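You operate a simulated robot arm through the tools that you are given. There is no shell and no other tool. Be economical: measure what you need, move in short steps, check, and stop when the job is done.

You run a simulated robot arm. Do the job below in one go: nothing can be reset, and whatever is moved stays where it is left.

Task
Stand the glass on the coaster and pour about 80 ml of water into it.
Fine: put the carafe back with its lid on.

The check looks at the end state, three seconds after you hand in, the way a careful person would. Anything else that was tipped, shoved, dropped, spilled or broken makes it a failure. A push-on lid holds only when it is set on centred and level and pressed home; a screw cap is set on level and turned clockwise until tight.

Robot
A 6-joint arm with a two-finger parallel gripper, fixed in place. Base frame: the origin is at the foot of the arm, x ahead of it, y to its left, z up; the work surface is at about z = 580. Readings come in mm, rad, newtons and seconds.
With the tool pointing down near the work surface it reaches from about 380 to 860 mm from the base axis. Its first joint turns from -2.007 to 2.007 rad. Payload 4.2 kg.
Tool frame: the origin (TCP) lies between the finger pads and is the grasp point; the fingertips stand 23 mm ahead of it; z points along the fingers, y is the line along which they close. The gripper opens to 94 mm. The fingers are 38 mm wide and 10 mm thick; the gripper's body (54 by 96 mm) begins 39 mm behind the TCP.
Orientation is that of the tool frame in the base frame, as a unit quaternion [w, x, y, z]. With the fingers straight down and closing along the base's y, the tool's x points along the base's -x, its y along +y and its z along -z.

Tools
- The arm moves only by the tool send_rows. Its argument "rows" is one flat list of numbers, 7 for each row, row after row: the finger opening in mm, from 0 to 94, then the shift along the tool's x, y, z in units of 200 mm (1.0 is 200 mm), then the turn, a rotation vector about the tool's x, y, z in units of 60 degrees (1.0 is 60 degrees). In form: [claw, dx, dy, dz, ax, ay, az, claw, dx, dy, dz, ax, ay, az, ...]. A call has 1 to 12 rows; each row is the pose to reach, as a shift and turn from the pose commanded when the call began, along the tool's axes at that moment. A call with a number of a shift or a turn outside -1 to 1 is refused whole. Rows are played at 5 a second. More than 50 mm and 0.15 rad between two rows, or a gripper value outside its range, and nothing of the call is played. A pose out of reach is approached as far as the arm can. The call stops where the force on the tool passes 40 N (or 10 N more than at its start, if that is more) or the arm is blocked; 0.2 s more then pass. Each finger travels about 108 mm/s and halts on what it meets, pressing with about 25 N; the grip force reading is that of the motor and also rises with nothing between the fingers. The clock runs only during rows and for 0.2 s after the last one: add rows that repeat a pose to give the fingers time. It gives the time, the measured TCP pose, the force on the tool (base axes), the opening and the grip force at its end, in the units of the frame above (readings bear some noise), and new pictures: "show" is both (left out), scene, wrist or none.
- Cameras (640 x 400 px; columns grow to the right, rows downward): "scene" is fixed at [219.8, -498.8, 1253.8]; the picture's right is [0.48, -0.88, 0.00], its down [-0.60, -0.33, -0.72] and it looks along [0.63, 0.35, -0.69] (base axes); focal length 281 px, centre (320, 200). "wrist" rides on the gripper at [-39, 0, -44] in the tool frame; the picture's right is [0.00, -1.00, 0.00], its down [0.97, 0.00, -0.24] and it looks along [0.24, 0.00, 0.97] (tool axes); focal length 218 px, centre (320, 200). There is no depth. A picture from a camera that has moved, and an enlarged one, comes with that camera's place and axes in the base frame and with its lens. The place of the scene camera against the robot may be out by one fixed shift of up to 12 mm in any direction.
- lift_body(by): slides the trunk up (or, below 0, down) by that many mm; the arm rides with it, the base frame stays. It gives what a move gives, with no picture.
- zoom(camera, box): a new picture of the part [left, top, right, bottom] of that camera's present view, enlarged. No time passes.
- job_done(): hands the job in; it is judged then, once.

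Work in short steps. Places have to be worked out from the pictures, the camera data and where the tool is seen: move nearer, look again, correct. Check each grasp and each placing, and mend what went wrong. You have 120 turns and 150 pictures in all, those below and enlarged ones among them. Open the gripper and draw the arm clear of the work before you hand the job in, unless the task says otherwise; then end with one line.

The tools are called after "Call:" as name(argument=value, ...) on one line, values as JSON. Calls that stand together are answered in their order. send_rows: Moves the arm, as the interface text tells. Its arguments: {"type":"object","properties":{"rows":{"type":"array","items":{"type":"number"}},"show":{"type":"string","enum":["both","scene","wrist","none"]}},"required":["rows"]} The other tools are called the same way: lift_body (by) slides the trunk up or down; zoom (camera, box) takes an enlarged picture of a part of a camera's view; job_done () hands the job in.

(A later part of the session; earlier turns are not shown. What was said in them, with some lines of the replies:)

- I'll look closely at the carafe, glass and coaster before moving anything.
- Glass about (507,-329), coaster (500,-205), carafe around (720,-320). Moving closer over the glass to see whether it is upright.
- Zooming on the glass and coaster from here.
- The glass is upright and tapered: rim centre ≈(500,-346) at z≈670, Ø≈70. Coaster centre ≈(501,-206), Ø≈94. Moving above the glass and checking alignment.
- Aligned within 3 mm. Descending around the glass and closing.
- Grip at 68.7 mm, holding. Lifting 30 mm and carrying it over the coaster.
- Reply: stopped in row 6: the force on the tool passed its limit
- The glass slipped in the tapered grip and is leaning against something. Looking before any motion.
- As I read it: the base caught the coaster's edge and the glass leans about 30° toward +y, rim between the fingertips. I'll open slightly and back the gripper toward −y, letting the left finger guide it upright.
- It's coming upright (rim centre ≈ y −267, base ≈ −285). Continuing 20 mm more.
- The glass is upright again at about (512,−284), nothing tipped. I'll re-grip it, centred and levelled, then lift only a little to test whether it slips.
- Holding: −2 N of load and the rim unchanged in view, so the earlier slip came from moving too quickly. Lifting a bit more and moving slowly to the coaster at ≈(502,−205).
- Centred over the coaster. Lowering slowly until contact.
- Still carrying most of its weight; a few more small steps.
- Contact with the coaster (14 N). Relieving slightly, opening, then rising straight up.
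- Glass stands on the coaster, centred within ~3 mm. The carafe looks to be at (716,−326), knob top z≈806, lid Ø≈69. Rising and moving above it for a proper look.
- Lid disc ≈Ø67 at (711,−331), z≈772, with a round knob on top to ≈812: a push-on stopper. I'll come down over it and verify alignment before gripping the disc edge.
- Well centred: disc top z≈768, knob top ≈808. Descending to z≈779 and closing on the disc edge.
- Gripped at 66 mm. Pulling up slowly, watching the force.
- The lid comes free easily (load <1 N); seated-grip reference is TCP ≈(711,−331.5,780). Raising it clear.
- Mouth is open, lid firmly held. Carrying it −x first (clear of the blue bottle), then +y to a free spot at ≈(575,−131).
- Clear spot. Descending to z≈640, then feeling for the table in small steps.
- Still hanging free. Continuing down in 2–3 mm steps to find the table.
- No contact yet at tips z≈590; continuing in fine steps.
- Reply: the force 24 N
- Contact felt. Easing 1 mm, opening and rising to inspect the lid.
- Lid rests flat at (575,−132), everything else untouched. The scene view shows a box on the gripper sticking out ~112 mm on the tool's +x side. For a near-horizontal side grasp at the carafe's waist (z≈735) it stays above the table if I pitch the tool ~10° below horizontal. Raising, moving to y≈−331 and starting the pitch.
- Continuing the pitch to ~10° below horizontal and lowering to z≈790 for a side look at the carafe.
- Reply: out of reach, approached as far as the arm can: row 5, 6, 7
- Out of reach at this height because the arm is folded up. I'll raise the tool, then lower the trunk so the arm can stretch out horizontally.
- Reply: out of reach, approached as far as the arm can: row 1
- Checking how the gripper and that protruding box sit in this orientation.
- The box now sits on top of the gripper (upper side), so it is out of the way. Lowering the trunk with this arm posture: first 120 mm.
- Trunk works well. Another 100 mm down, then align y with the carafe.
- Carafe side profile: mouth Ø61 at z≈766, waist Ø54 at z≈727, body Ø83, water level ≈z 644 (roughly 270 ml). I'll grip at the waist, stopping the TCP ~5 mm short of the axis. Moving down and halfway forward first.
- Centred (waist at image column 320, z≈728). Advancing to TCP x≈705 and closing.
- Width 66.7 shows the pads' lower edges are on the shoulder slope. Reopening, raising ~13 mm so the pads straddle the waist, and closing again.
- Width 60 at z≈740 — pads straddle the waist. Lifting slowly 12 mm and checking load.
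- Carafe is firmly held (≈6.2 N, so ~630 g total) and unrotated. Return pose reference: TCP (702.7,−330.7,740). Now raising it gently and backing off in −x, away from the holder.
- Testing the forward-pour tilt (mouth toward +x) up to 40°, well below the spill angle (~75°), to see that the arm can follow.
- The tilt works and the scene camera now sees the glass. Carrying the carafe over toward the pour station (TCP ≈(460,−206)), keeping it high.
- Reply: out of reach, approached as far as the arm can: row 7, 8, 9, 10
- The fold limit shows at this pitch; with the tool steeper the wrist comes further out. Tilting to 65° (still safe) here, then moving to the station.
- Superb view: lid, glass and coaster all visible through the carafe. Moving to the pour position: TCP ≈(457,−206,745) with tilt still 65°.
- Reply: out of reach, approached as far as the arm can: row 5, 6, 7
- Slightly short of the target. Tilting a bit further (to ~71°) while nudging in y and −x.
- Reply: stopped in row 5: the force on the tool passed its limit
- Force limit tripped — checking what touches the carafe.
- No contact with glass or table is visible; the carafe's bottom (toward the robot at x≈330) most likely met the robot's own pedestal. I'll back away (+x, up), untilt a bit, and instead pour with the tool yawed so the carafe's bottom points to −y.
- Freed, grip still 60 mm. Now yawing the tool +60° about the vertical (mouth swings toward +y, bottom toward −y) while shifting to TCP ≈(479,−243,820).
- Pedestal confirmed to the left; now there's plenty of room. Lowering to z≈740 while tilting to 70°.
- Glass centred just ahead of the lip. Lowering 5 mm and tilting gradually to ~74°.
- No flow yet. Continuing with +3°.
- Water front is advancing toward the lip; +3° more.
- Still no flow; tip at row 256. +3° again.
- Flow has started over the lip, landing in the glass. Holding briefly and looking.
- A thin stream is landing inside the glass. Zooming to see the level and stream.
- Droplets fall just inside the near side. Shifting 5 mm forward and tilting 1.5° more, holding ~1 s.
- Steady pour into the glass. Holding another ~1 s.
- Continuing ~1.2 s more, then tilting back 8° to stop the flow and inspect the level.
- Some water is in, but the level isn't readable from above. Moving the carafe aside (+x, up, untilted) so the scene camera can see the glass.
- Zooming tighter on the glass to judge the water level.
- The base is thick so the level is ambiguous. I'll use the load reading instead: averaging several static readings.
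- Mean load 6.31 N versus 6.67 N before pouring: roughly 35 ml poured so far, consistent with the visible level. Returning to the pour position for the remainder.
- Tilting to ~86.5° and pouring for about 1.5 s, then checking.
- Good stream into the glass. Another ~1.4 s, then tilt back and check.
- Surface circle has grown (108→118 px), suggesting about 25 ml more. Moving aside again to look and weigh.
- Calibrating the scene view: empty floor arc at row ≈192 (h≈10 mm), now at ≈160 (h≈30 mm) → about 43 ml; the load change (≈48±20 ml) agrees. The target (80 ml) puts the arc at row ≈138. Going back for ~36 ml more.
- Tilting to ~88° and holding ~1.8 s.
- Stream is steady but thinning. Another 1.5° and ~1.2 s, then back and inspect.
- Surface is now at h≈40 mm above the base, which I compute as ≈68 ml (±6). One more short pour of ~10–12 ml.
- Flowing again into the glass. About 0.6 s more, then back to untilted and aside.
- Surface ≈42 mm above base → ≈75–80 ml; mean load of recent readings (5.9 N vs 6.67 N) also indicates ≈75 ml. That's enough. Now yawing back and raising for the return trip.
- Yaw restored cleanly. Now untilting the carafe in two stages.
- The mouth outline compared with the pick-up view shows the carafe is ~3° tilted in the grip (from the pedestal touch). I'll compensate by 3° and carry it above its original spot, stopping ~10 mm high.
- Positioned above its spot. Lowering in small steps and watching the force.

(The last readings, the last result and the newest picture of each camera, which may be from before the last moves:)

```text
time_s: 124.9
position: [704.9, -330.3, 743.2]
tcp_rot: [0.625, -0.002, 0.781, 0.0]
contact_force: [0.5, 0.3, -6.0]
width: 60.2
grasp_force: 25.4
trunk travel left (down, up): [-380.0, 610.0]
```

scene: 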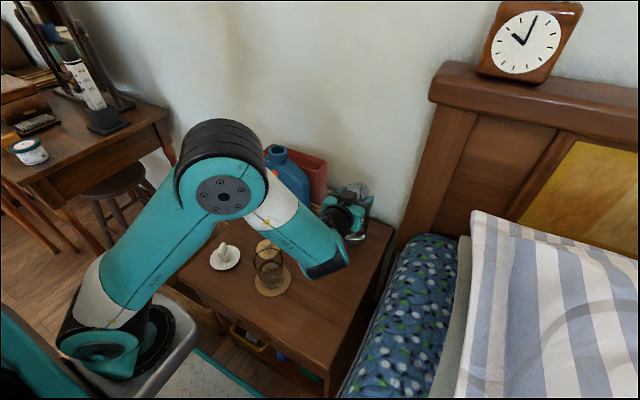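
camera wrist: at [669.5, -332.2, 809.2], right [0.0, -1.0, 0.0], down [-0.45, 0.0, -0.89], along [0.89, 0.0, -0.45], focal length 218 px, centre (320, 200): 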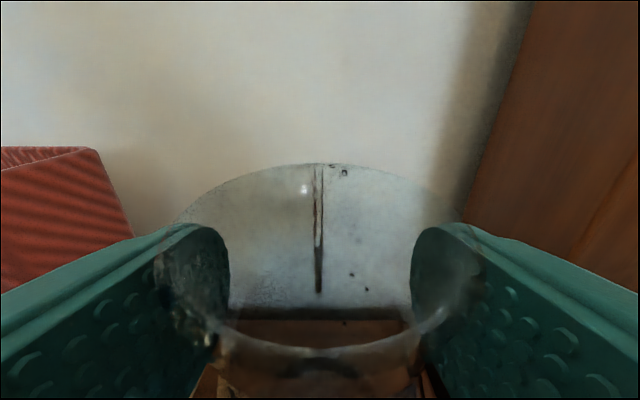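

Not yet in contact at z≈743.5; continuing 1 mm at a time.

Call:
send_rows(rows=[40, 0.005, 0, 0.0011, 0, 0, 0, 40, 0.01, 0, 0.0023, 0, 0, 0, 40, 0.01, 0, 0.0023, 0, 0, 0], show="none")

Call:
send_rows(rows=[40, 0.005, 0, 0.0011, 0, 0, 0, 40, 0.005, 0, 0.0011, 0, 0, 0], show="none")

```text
time_s: 125.7
position: [704.5, -330.9, 742.1]
tcp_rot: [0.625, -0.002, 0.781, 0.0]
contact_force: [0.4, 0.4, 2.8]
width: 60.4
grasp_force: 25.3
trunk travel left (down, up): [-380.0, 610.0]
```

```text
time_s: 126.3
position: [703.0, -330.8, 742.2]
tcp_rot: [0.626, -0.003, 0.78, 0.0]
contact_force: [3.5, 2.3, 15.2]
width: 60.1
grasp_force: 25.1
trunk travel left (down, up): [-380.0, 610.0]
```

On the table (15 N). Relieving 1 mm and opening gradually.

Call:
send_rows(rows=[40, -0.006, 0, -0.0013, 0, 0, 0, 58, -0.006, 0, -0.0013, 0, 0, 0, 62, -0.006, 0, -0.0013, 0, 0, 0, 66, -0.006, 0, -0.0013, 0, 0, 0, 75, -0.006, 0, -0.0013, 0, 0, 0, 94, -0.006, 0, -0.0013, 0, 0, 0, 94, -0.006, 0, -0.0013, 0, 0, 0], show="wrist")

```text
time_s: 127.9
position: [703.3, -330.0, 742.6]
tcp_rot: [0.624, -0.003, 0.781, 0.001]
contact_force: [0.1, 1.3, 0.5]
width: 94.0
grasp_force: 0.0
trunk travel left (down, up): [-380.0, 610.0]
camera wrist: at [668.7, -331.7, 791.2], right [0.0, -1.0, 0.0], down [-0.45, 0.0, -0.89], along [0.89, 0.0, -0.45], focal length 218 px, centre (320, 200)
```

wrist: 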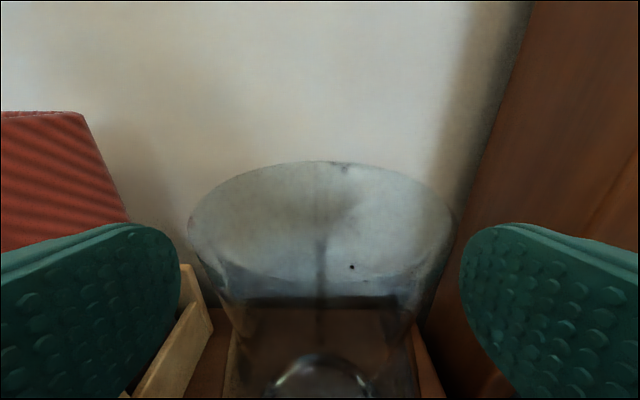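

Carafe stands upright, mouth centre now ≈(722,−331.5), z≈766 (about 10 mm deeper than originally). Backing the gripper straight out.

Call:
send_rows(rows=[94, 0.02, 0, -0.08, 0, 0, 0, 94, 0.06, 0, -0.25, 0, 0, 0, 94, 0.105, 0, -0.46, 0, 0, 0, 94, 0.15, 0, -0.66, 0, 0, 0, 94, 0.166, 0, -0.731, 0, 0, 0, 94, 0.166, 0, -0.731, 0, 0, 0])

Call:
zoom(camera="wrist", box=[220, 100, 420, 400])

```text
time_s: 129.3
position: [554.7, -332.7, 741.9]
tcp_rot: [0.624, -0.002, 0.781, 0.001]
contact_force: [0.2, -0.2, 0.0]
width: 93.9
grasp_force: 0.0
trunk travel left (down, up): [-380.0, 610.0]
camera wrist: at [520.0, -333.0, 790.4], right [0.0, -1.0, 0.0], down [-0.45, 0.0, -0.89], along [0.89, 0.0, -0.45], focal length 218 px, centre (320, 200)
```

scene: 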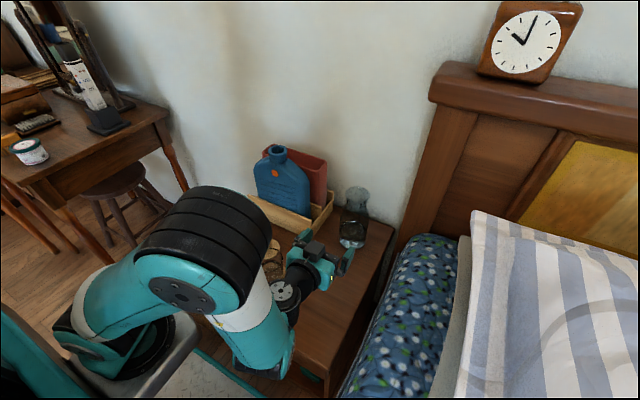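
wrist: 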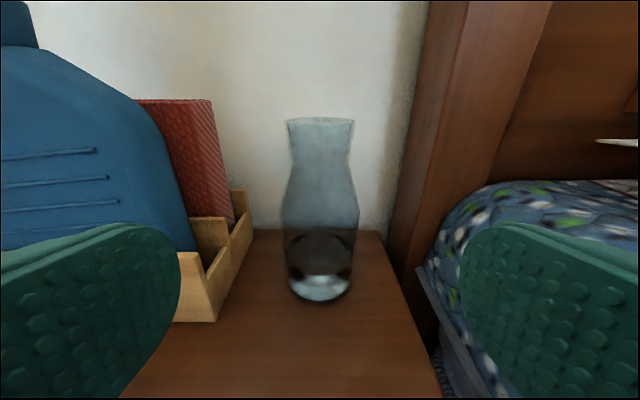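

```text
1.33 times, centred on (320, 250) of wrist
camera zoom: at [520.0, -333.0, 790.4], right [0.0, -1.0, 0.0], down [-0.45, 0.0, -0.89], along [0.89, 0.0, -0.45], focal length 291 px, centre (320, 133)
```

zoom: 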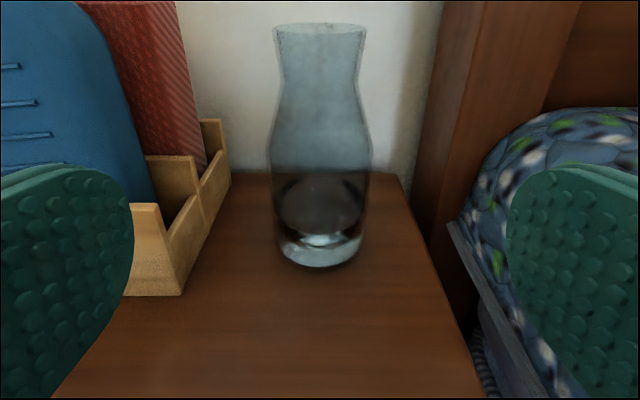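

All dry and upright. Raising and pitching the tool back toward vertical to fetch the lid.

Call:
send_rows(rows=[94, -0.17, 0, 0.01, 0, 0, 0, 94, -0.34, 0, 0.025, 0, 0, 0, 94, -0.51, 0, 0.04, 0, 0.05, 0, 94, -0.678, 0, 0.051, 0, 0.15, 0, 94, -0.678, 0, 0.051, 0, 0.28, 0, 94, -0.678, 0, 0.051, 0, 0.41, 0, 94, -0.678, 0, 0.051, 0, 0.54, 0, 94, -0.678, 0, 0.051, 0, 0.67, 0, 94, -0.678, 0, 0.051, 0, 0.8, 0, 94, -0.678, 0, 0.051, 0, 0.8, 0], show="none")

Call:
send_rows(rows=[94, 0, 0, 0, 0, 0.13, 0, 94, 0, 0, 0, 0, 0.26, 0, 94, 0, 0, 0, 0, 0.39, 0, 94, 0, 0, 0, 0, 0.487, 0, 94, 0, 0, 0, 0, 0.487, 0])

```text
time_s: 131.5
position: [593.5, -331.4, 870.6]
tcp_rot: [0.252, -0.001, 0.968, -0.001]
contact_force: [0.4, -0.1, 0.6]
width: 94.1
grasp_force: 0.1
trunk travel left (down, up): [-380.0, 610.0]
```

```text
time_s: 132.7
position: [592.6, -331.5, 870.8]
tcp_rot: [0.0, -0.003, 1.0, -0.001]
contact_force: [0.3, 0.8, -0.2]
width: 94.0
grasp_force: 0.1
trunk travel left (down, up): [-380.0, 610.0]
camera wrist: at [631.8, -331.5, 916.7], right [0.0, -1.0, 0.0], down [-0.97, 0.0, 0.24], along [-0.24, 0.0, -0.97], focal length 218 px, centre (320, 200)
```

scene: 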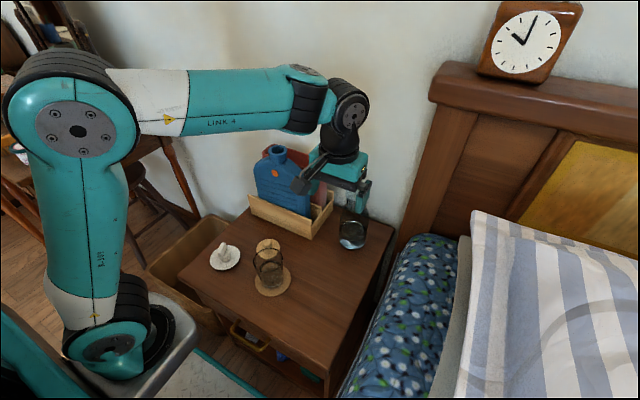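
wrist: 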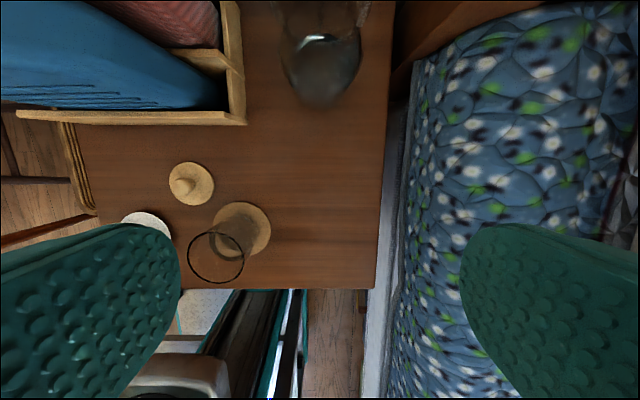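

Tool vertical again. Moving over the lid.

Call:
send_rows(rows=[94, 0.02, 0.12, 0, 0, 0, 0, 94, 0.04, 0.3, 0, 0, 0, 0, 94, 0.06, 0.48, 0, 0, 0, 0, 94, 0.08, 0.66, 0.05, 0, 0, 0, 94, 0.087, 0.84, 0.15, 0, 0, 0, 94, 0.087, 0.96, 0.3, 0, 0, 0, 94, 0.087, 0.997, 0.45, 0, 0, 0, 94, 0.087, 0.997, 0.6, 0, 0, 0, 94, 0.087, 0.997, 0.65, 0, 0, 0, 94, 0.087, 0.997, 0.65, 0, 0, 0], show="wrist")

```text
time_s: 134.9
position: [575.3, -132.2, 741.1]
tcp_rot: [0.002, -0.002, 1.0, -0.001]
contact_force: [0.5, -0.4, -0.1]
width: 93.9
grasp_force: 0.0
trunk travel left (down, up): [-380.0, 610.0]
camera wrist: at [613.5, -133.3, 786.1], right [0.0, -1.0, 0.0], down [-0.97, 0.0, 0.24], along [-0.24, 0.0, -0.97], focal length 218 px, centre (320, 200)
```

wrist: 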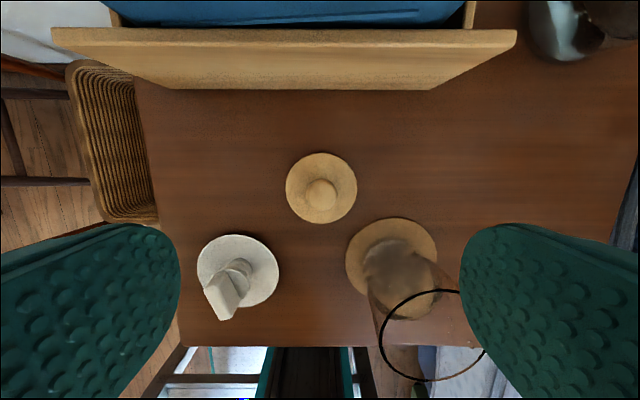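

Lid in place under the gripper. Descending to z≈606 and gripping the disc.

Call:
send_rows(rows=[94, -0.005, -0.007, 0.15, 0, 0, 0, 94, -0.005, -0.007, 0.33, 0, 0, 0, 94, -0.005, -0.007, 0.48, 0, 0, 0, 94, -0.005, -0.007, 0.58, 0, 0, 0, 94, -0.005, -0.007, 0.64, 0, 0, 0, 94, -0.005, -0.007, 0.672, 0, 0, 0, 94, -0.005, -0.007, 0.672, 0, 0, 0, 75, -0.005, -0.007, 0.672, 0, 0, 0, 60, -0.005, -0.007, 0.672, 0, 0, 0, 40, -0.005, -0.007, 0.672, 0, 0, 0, 40, -0.005, -0.007, 0.672, 0, 0, 0, 40, -0.005, -0.007, 0.672, 0, 0, 0], show="wrist")

```text
time_s: 137.5
position: [575.9, -132.7, 606.8]
tcp_rot: [0.001, -0.002, 1.0, -0.001]
contact_force: [-0.1, 0.1, 0.1]
width: 66.1
grasp_force: 25.2
trunk travel left (down, up): [-380.0, 610.0]
camera wrist: at [614.7, -134.0, 652.8], right [0.0, -1.0, 0.0], down [-0.97, 0.0, 0.24], along [-0.24, 0.0, -0.97], focal length 218 px, centre (320, 200)
```

wrist: 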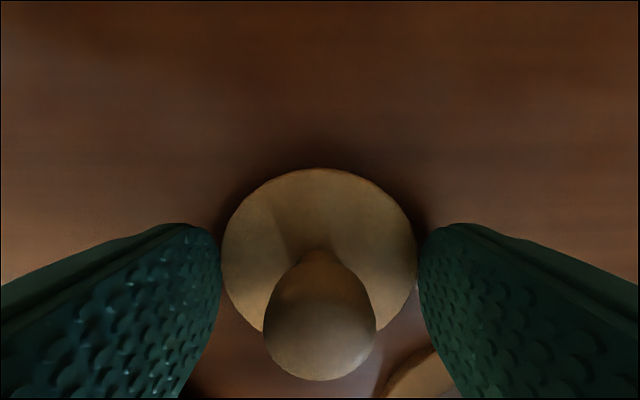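

The disc sits only ~5 mm into the fingertips. Reopening, going 2.5 mm lower and re-gripping.

Call:
send_rows(rows=[75, 0, 0, 0, 0, 0, 0, 75, 0, 0, 0.006, 0, 0, 0, 75, 0, 0, 0.012, 0, 0, 0, 75, 0, 0, 0.012, 0, 0, 0, 60, 0, 0, 0.012, 0, 0, 0, 40, 0, 0, 0.012, 0, 0, 0, 40, 0, 0, 0.012, 0, 0, 0], show="wrist")

```text
time_s: 139.1
position: [577.0, -132.3, 605.3]
tcp_rot: [0.001, -0.001, 1.0, 0.0]
contact_force: [-0.1, 0.5, -0.1]
width: 66.1
grasp_force: 24.7
trunk travel left (down, up): [-380.0, 610.0]
camera wrist: at [614.8, -133.9, 650.6], right [0.0, -1.0, 0.0], down [-0.97, 0.0, 0.24], along [-0.24, 0.0, -0.97], focal length 218 px, centre (320, 200)
```

wrist: 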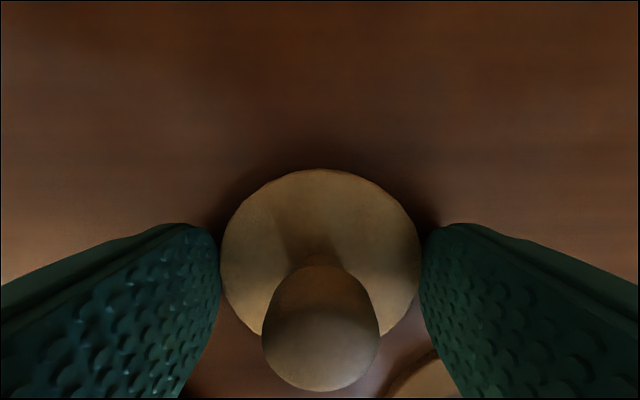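

Lifting slowly 20 mm to check the hold.

Call:
send_rows(rows=[40, 0, 0, -0.02, 0, 0, 0, 40, 0, 0, -0.045, 0, 0, 0, 40, 0, 0, -0.07, 0, 0, 0, 40, 0, 0, -0.1, 0, 0, 0, 40, 0, 0, -0.1, 0, 0, 0])

Call:
zoom(camera="scene", box=[210, 200, 310, 280])

```text
time_s: 140.3
position: [577.9, -133.8, 625.9]
tcp_rot: [0.0, -0.002, 1.0, -0.001]
contact_force: [0.4, 0.9, 0.0]
width: 66.0
grasp_force: 25.0
trunk travel left (down, up): [-380.0, 610.0]
camera wrist: at [616.0, -134.7, 670.3], right [0.0, -1.0, 0.0], down [-0.97, 0.0, 0.24], along [-0.24, 0.0, -0.97], focal length 218 px, centre (320, 200)
```

scene: 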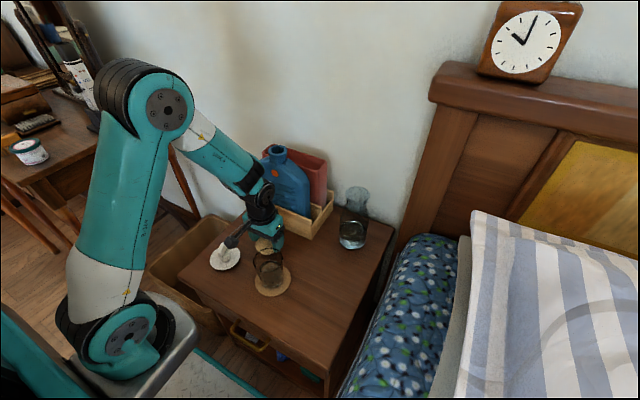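
wrist: 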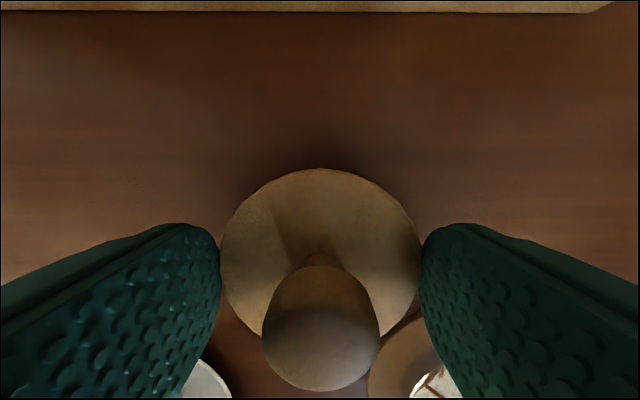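

```text
5.00 times, centred on (260, 240) of scene
camera zoom: at [219.8, -498.8, 1253.8], right [0.48, -0.88, 0.0], down [-0.6, -0.33, -0.72], along [0.63, 0.35, -0.69], focal length 1405 px, centre (620, 0)
```

zoom: 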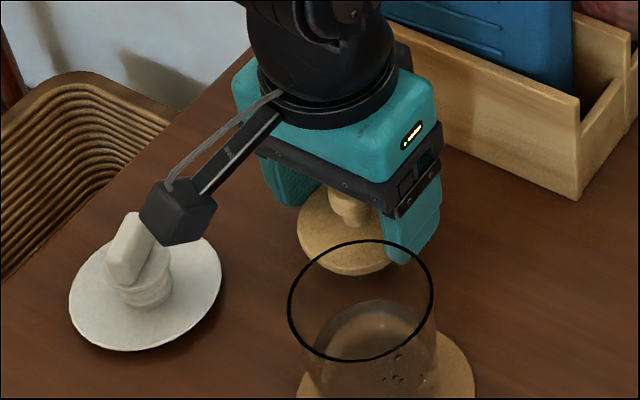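

Lid held level, its centre ≈1 mm behind the TCP axis. Carrying it up and across to a viewpoint from which the carafe mouth is visible beyond the lid.

Call:
send_rows(rows=[40, 0, 0, -0.12, 0, 0, 0, 40, 0, 0, -0.3, 0, 0, 0, 40, 0, 0, -0.5, 0, 0, 0, 40, 0, 0, -0.7, 0, 0, 0, 40, 0, -0.05, -0.88, 0, 0, 0, 40, 0, -0.18, -1.0, 0, 0, 0, 40, 0, -0.36, -1.0, 0, 0, 0, 40, 0, -0.54, -1.0, 0, 0, 0, 40, 0, -0.72, -1.0, 0, 0, 0, 40, 0, -0.88, -1.0, 0, 0, 0, 40, 0, -0.98, -1.0, 0, 0, 0, 40, 0, -0.98, -1.0, 0, 0, 0], show="none")

Call:
send_rows(rows=[40, -0.08, 0, -0.1, 0, 0, 0, 40, -0.2, 0, -0.25, 0, 0, 0, 40, -0.3, 0, -0.4, 0, 0, 0, 40, -0.35, 0, -0.45, 0, 0, 0, 40, -0.35, 0, -0.45, 0, 0, 0], show="wrist")

Call:
zoom(camera="wrist", box=[220, 40, 420, 165])

```text
time_s: 142.9
position: [579.2, -327.9, 826.3]
tcp_rot: [0.001, -0.002, 1.0, -0.001]
contact_force: [-0.6, 0.0, -0.1]
width: 66.0
grasp_force: 24.7
trunk travel left (down, up): [-380.0, 610.0]
```

```text
time_s: 144.1
position: [646.5, -327.4, 916.0]
tcp_rot: [0.001, -0.001, 1.0, -0.001]
contact_force: [0.9, 0.0, -0.6]
width: 66.1
grasp_force: 24.8
trunk travel left (down, up): [-380.0, 610.0]
camera wrist: at [685.7, -329.3, 961.3], right [0.0, -1.0, 0.0], down [-0.97, 0.0, 0.24], along [-0.24, 0.0, -0.97], focal length 218 px, centre (320, 200)
```

wrist: 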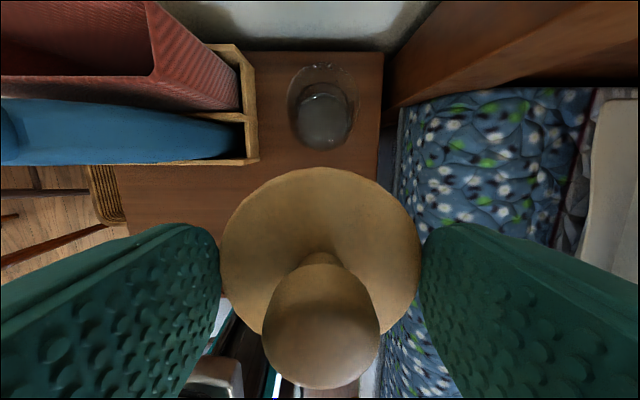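

```text
3.20 times, centred on (320, 102) of wrist
camera zoom: at [685.7, -329.3, 961.3], right [0.0, -1.0, 0.0], down [-0.97, 0.0, 0.24], along [-0.24, 0.0, -0.97], focal length 698 px, centre (320, 512)
```

zoom: 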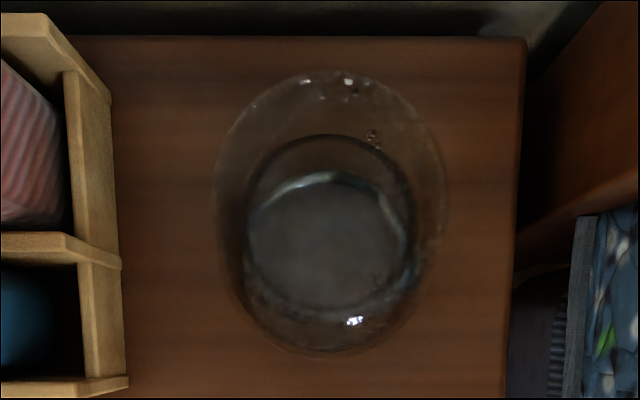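

Mouth centre lies 74.3 mm ahead and 2.6 mm to −y of the lid's centre. Moving over it and lowering to ~14 mm above the rim.

Call:
send_rows(rows=[40, -0.1, -0.004, 0, 0, 0, 0, 40, -0.22, -0.008, 0, 0, 0, 0, 40, -0.33, -0.013, 0, 0, 0, 0, 40, -0.3715, -0.013, 0.08, 0, 0, 0, 40, -0.3715, -0.013, 0.22, 0, 0, 0, 40, -0.3715, -0.013, 0.36, 0, 0, 0, 40, -0.3715, -0.013, 0.48, 0, 0, 0, 40, -0.3715, -0.013, 0.54, 0, 0, 0, 40, -0.3715, -0.013, 0.54, 0, 0, 0])

Call:
zoom(camera="scene", box=[310, 160, 400, 250])

```text
time_s: 146.1
position: [721.2, -330.3, 805.6]
tcp_rot: [0.001, -0.002, 1.0, -0.001]
contact_force: [0.4, -0.1, -1.0]
width: 66.2
grasp_force: 25.5
trunk travel left (down, up): [-380.0, 610.0]
camera wrist: at [759.2, -331.7, 851.4], right [0.0, -1.0, 0.0], down [-0.97, 0.0, 0.24], along [-0.24, 0.0, -0.97], focal length 218 px, centre (320, 200)
```

scene: 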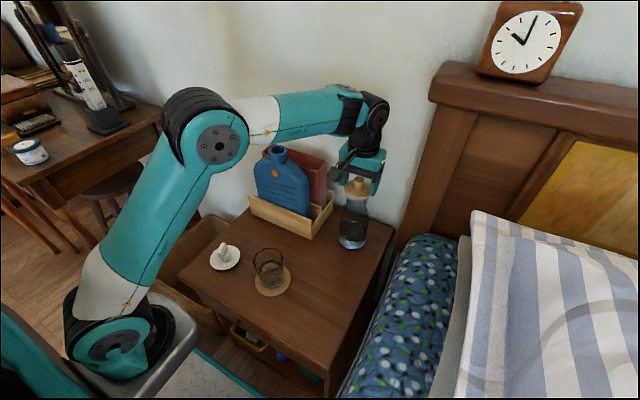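
wrist: 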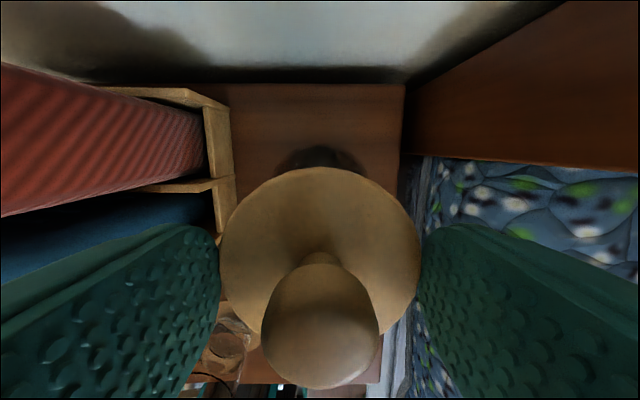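

```text
4.44 times, centred on (355, 205) of scene
camera zoom: at [219.8, -498.8, 1253.8], right [0.48, -0.88, 0.0], down [-0.6, -0.33, -0.72], along [0.63, 0.35, -0.69], focal length 1249 px, centre (164, 178)
```

zoom: 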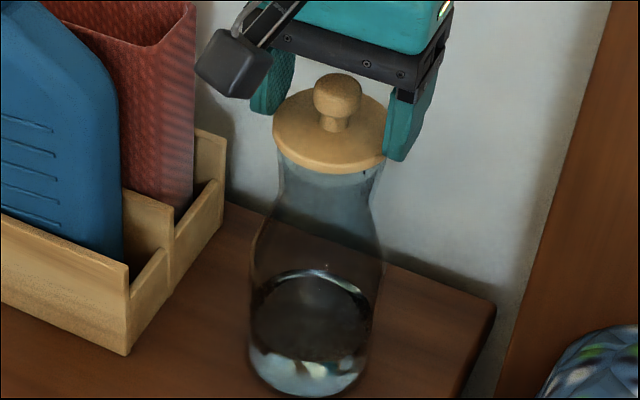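

Horizontally well aligned in both views. Lowering slowly onto the mouth.

Call:
send_rows(rows=[40, 0, 0, 0.012, 0, 0, 0, 40, 0, 0, 0.024, 0, 0, 0, 40, 0, 0, 0.036, 0, 0, 0, 40, 0, 0, 0.048, 0, 0, 0, 40, 0, 0, 0.055, 0, 0, 0, 40, 0, 0, 0.055, 0, 0, 0], show="none")

Call:
send_rows(rows=[40, 0, 0, 0.006, 0, 0, 0, 40, 0, 0, 0.01, 0, 0, 0, 40, 0, 0, 0.01, 0, 0, 0], show="none")

```text
time_s: 147.5
position: [721.2, -331.6, 795.9]
tcp_rot: [0.001, -0.002, 1.0, -0.001]
contact_force: [0.4, 0.6, 0.2]
width: 66.3
grasp_force: 25.3
trunk travel left (down, up): [-380.0, 610.0]
```

```text
time_s: 148.3
position: [721.1, -331.0, 794.2]
tcp_rot: [0.001, -0.002, 1.0, -0.001]
contact_force: [-0.9, -0.9, 1.1]
width: 66.2
grasp_force: 25.4
trunk travel left (down, up): [-380.0, 610.0]
```

Nothing yet at z≈794; a few more millimetres.

Call:
send_rows(rows=[40, 0, 0, 0.006, 0, 0, 0, 40, 0, 0, 0.01, 0, 0, 0, 40, 0, 0, 0.01, 0, 0, 0], show="none")

Call:
send_rows(rows=[40, 0, 0, 0.005, 0, 0, 0, 40, 0, 0, 0.01, 0, 0, 0, 40, 0, 0, 0.01, 0, 0, 0], show="both")

Call:
zoom(camera="scene", box=[310, 160, 400, 250])

```text
time_s: 149.1
position: [720.7, -331.6, 792.3]
tcp_rot: [0.001, -0.002, 1.0, -0.001]
contact_force: [0.4, -0.1, 0.5]
width: 66.0
grasp_force: 25.3
trunk travel left (down, up): [-380.0, 610.0]
```

```text
time_s: 149.9
position: [721.5, -331.4, 790.3]
tcp_rot: [0.002, -0.001, 1.0, -0.002]
contact_force: [0.2, 0.1, 13.2]
width: 66.1
grasp_force: 25.0
trunk travel left (down, up): [-380.0, 610.0]
camera wrist: at [759.8, -332.1, 836.7], right [0.0, -1.0, 0.0], down [-0.97, 0.0, 0.24], along [-0.24, 0.0, -0.97], focal length 218 px, centre (320, 200)
```

scene: 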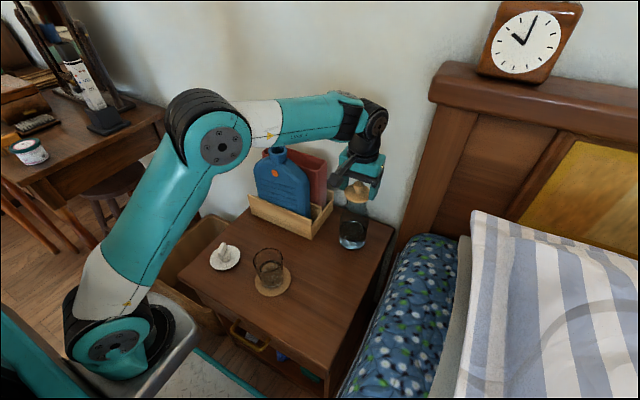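
wrist: 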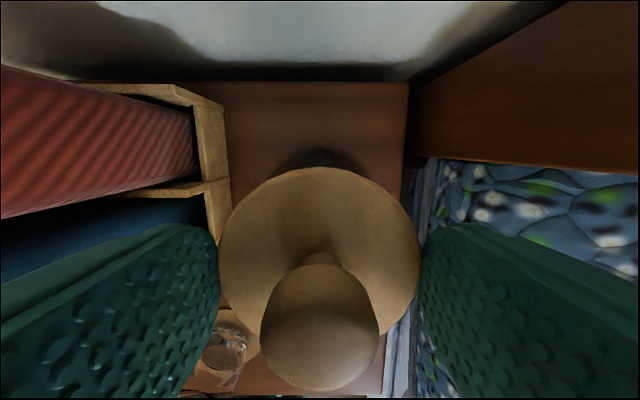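

```text
4.44 times, centred on (355, 205) of scene
camera zoom: at [219.8, -498.8, 1253.8], right [0.48, -0.88, 0.0], down [-0.6, -0.33, -0.72], along [0.63, 0.35, -0.69], focal length 1249 px, centre (164, 178)
```

zoom: 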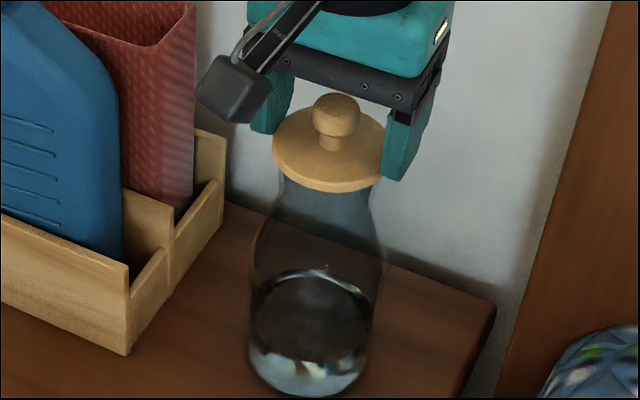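

Contact at z≈790, as predicted. Pressing slightly further while gripped so it stays centred.

Call:
send_rows(rows=[40, 0, 0, 0.004, 0, 0, 0, 40, 0, 0, 0.008, 0, 0, 0, 40, 0, 0, 0.012, 0, 0, 0, 40, 0, 0, 0.012, 0, 0, 0], show="none")

```text
time_s: 150.9
position: [720.7, -330.8, 789.7]
tcp_rot: [0.003, -0.002, 1.0, -0.002]
contact_force: [3.7, -2.5, 31.0]
width: 66.0
grasp_force: 25.1
trunk travel left (down, up): [-380.0, 610.0]
no pictures are left
```

Pictures are used up, so I go by readings: the seated height (790) matches the original seat height within 1 mm, with firm 31 N support. A final press, then ease off, open and rise.

Call:
send_rows(rows=[40, 0, 0, 0.003, 0, 0, 0, 40, 0, 0, 0.003, 0, 0, 0], show="none")

Call:
send_rows(rows=[40, 0, 0, -0.008, 0, 0, 0, 60, 0, 0, -0.01, 0, 0, 0, 70, 0, 0, -0.01, 0, 0, 0, 80, 0, 0, -0.01, 0, 0, 0, 94, 0, 0, -0.01, 0, 0, 0, 94, 0, 0, -0.01, 0, 0, 0, 94, 0, 0, -0.06, 0, 0, 0, 94, 0, 0, -0.18, 0, 0, 0, 94, 0, 0, -0.3, 0, 0, 0, 94, 0, 0, -0.4, 0, 0, 0, 94, 0, 0, -0.4, 0, 0, 0], show="none")

```text
time_s: 151.5
position: [720.2, -331.5, 789.1]
tcp_rot: [0.003, -0.001, 1.0, -0.002]
contact_force: [3.1, -0.2, 29.9]
width: 66.2
grasp_force: 25.2
trunk travel left (down, up): [-380.0, 610.0]
no pictures are left
```

```text
time_s: 153.9
position: [722.3, -331.2, 866.5]
tcp_rot: [0.001, -0.002, 1.0, -0.001]
contact_force: [0.1, -0.2, -0.3]
width: 94.0
grasp_force: 0.1
trunk travel left (down, up): [-380.0, 610.0]
no pictures are left
```

Released cleanly (no force while rising). Now closing the fingers and pressing the knob straight down to make sure the lid is home and level.

Call:
send_rows(rows=[40, 0, 0, 0, 0, 0, 0, 0, 0, 0, 0, 0, 0, 0, 0, 0, 0, 0, 0, 0, 0, 0, 0, 0, 0, 0, 0, 0, 0, 0, 0, 0, 0, 0, 0, 0, 0, 0, 0.04, 0, 0, 0, 0, 0, 0, 0.08, 0, 0, 0, 0, 0, 0, 0.11, 0, 0, 0, 0, 0, 0, 0.13, 0, 0, 0, 0, 0, 0, 0.13, 0, 0, 0], show="none")

Call:
send_rows(rows=[0, 0, 0, 0.008, 0, 0, 0, 0, 0, 0, 0.016, 0, 0, 0, 0, 0, 0, 0.016, 0, 0, 0], show="none")

```text
time_s: 156.1
position: [720.9, -331.5, 840.7]
tcp_rot: [0.001, -0.002, 1.0, -0.001]
contact_force: [-0.1, 0.4, -0.8]
width: 0.1
grasp_force: 24.9
trunk travel left (down, up): [-380.0, 610.0]
no pictures are left
```

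```text
time_s: 156.9
position: [721.4, -331.1, 837.6]
tcp_rot: [0.002, -0.002, 1.0, -0.001]
contact_force: [0.2, 0.2, 0.5]
width: 0.0
grasp_force: 25.0
trunk travel left (down, up): [-380.0, 610.0]
no pictures are left
```

No contact yet; continuing down in 1–2 mm steps.

Call:
send_rows(rows=[0, 0, 0, 0.006, 0, 0, 0, 0, 0, 0, 0.012, 0, 0, 0, 0, 0, 0, 0.012, 0, 0, 0], show="none")

Call:
send_rows(rows=[0, 0, 0, 0.005, 0, 0, 0, 0, 0, 0, 0.01, 0, 0, 0, 0, 0, 0, 0.01, 0, 0, 0], show="none")

```text
time_s: 157.7
position: [721.9, -332.3, 835.8]
tcp_rot: [0.001, -0.002, 1.0, -0.001]
contact_force: [-0.2, -0.5, -0.3]
width: 0.0
grasp_force: 25.7
trunk travel left (down, up): [-380.0, 610.0]
no pictures are left
```

```text
time_s: 158.5
position: [721.3, -330.9, 835.2]
tcp_rot: [0.001, -0.001, 1.0, -0.002]
contact_force: [-0.5, 0.0, -0.4]
width: 0.2
grasp_force: 25.4
trunk travel left (down, up): [-380.0, 610.0]
no pictures are left
```

Call:
send_rows(rows=[0, 0, 0, 0.005, 0, 0, 0, 0, 0, 0, 0.01, 0, 0, 0, 0, 0, 0, 0.01, 0, 0, 0], show="none")

Call:
send_rows(rows=[0, 0, 0, 0.005, 0, 0, 0, 0, 0, 0, 0.01, 0, 0, 0, 0, 0, 0, 0.01, 0, 0, 0], show="none")

Call:
send_rows(rows=[0, 0, 0, 0.005, 0, 0, 0, 0, 0, 0, 0.01, 0, 0, 0, 0, 0, 0, 0.01, 0, 0, 0], show="none")

```text
time_s: 159.3
position: [721.8, -331.9, 831.5]
tcp_rot: [0.001, -0.002, 1.0, -0.001]
contact_force: [0.4, 0.2, 0.5]
width: 0.0
grasp_force: 25.3
trunk travel left (down, up): [-380.0, 610.0]
no pictures are left
```

```text
time_s: 160.1
position: [722.7, -331.8, 829.2]
tcp_rot: [0.001, -0.001, 1.0, -0.001]
contact_force: [-0.2, 0.4, 0.1]
width: 0.2
grasp_force: 25.5
trunk travel left (down, up): [-380.0, 610.0]
no pictures are left
```

```text
time_s: 160.9
position: [721.8, -331.5, 827.8]
tcp_rot: [0.0, -0.002, 1.0, -0.001]
contact_force: [0.1, 0.1, -0.3]
width: 0.1
grasp_force: 24.9
trunk travel left (down, up): [-380.0, 610.0]
no pictures are left
```

Call:
send_rows(rows=[0, 0, 0, 0.005, 0, 0, 0, 0, 0, 0, 0.01, 0, 0, 0, 0, 0, 0, 0.01, 0, 0, 0], show="none")

Call:
send_rows(rows=[0, 0, 0, 0.005, 0, 0, 0, 0, 0, 0, 0.01, 0, 0, 0, 0, 0, 0, 0.01, 0, 0, 0], show="none")

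```text
time_s: 161.7
position: [721.7, -331.2, 825.9]
tcp_rot: [0.001, -0.002, 1.0, -0.001]
contact_force: [0.2, 0.5, -0.1]
width: 0.0
grasp_force: 24.5
trunk travel left (down, up): [-380.0, 610.0]
no pictures are left
```

```text
time_s: 162.5
position: [721.8, -331.2, 822.8]
tcp_rot: [0.001, -0.002, 1.0, -0.001]
contact_force: [-0.7, -0.4, -0.1]
width: 0.0
grasp_force: 24.7
trunk travel left (down, up): [-380.0, 610.0]
no pictures are left
```

Expected the knob by now; continuing down gently, a little at a time.

Call:
send_rows(rows=[0, 0, 0, 0.005, 0, 0, 0, 0, 0, 0, 0.01, 0, 0, 0, 0, 0, 0, 0.01, 0, 0, 0], show="none")

Call:
send_rows(rows=[0, 0, 0, 0.005, 0, 0, 0, 0, 0, 0, 0.01, 0, 0, 0, 0, 0, 0, 0.01, 0, 0, 0], show="none")

```text
time_s: 163.3
position: [721.4, -330.6, 822.7]
tcp_rot: [0.003, -0.002, 1.0, -0.001]
contact_force: [-2.5, 2.3, 12.1]
width: 0.0
grasp_force: 24.9
trunk travel left (down, up): [-380.0, 610.0]
no pictures are left
```

```text
time_s: 164.1
position: [720.6, -330.2, 821.0]
tcp_rot: [0.004, -0.002, 1.0, -0.003]
contact_force: [-0.5, 1.8, 34.3]
width: 0.0
grasp_force: 24.7
trunk travel left (down, up): [-380.0, 610.0]
no pictures are left
```

Knob contacted (z≈799) and pressed with a purely vertical 34 N: lid is present, centred and home. Rising straight up, opening, and drawing the arm clear.

Call:
send_rows(rows=[0, 0, 0, -0.02, 0, 0, 0, 0, 0, 0, -0.1, 0, 0, 0, 0, 0, 0, -0.25, 0, 0, 0, 0, 0, 0, -0.45, 0, 0, 0, 40, 0, 0, -0.6, 0, 0, 0, 94, 0, 0, -0.7, 0, 0, 0, 94, 0.1, 0, -0.75, 0, 0, 0, 94, 0.3, 0, -0.75, 0, 0, 0, 94, 0.5, 0, -0.75, 0, 0, 0, 94, 0.7, 0, -0.75, 0, 0, 0, 94, 0.8, 0, -0.75, 0, 0, 0, 94, 0.8, 0, -0.75, 0, 0, 0], show="none")

```text
time_s: 166.7
position: [561.5, -331.4, 969.5]
tcp_rot: [0.0, 0.0, 1.0, 0.0]
contact_force: [0.4, 0.4, -0.3]
width: 94.2
grasp_force: 0.0
trunk travel left (down, up): [-380.0, 610.0]
no pictures are left
```

The gripper is open and the arm is well clear at z≈970 with no residual force, so I'm handing in.

Call:
job_done()

```text
The job is handed in.
```

I handed the job in: the glass is on the coaster with an estimated 75–80 ml of water, and the carafe is back on the table with its lid pressed on. The 75–80 ml comes from the visible water level and the drop in the carafe's weight. The carafe stands about 10 mm further back than it started. My pictures ran out before the last steps, so I confirmed the lid only by its height and a firm press. Two things went wrong along the way: the glass tipped over to a lean during its first lift, and I set it upright again. The carafe also bumped something once while tilted, probably the robot's own base. I saw no spill or damage from either.
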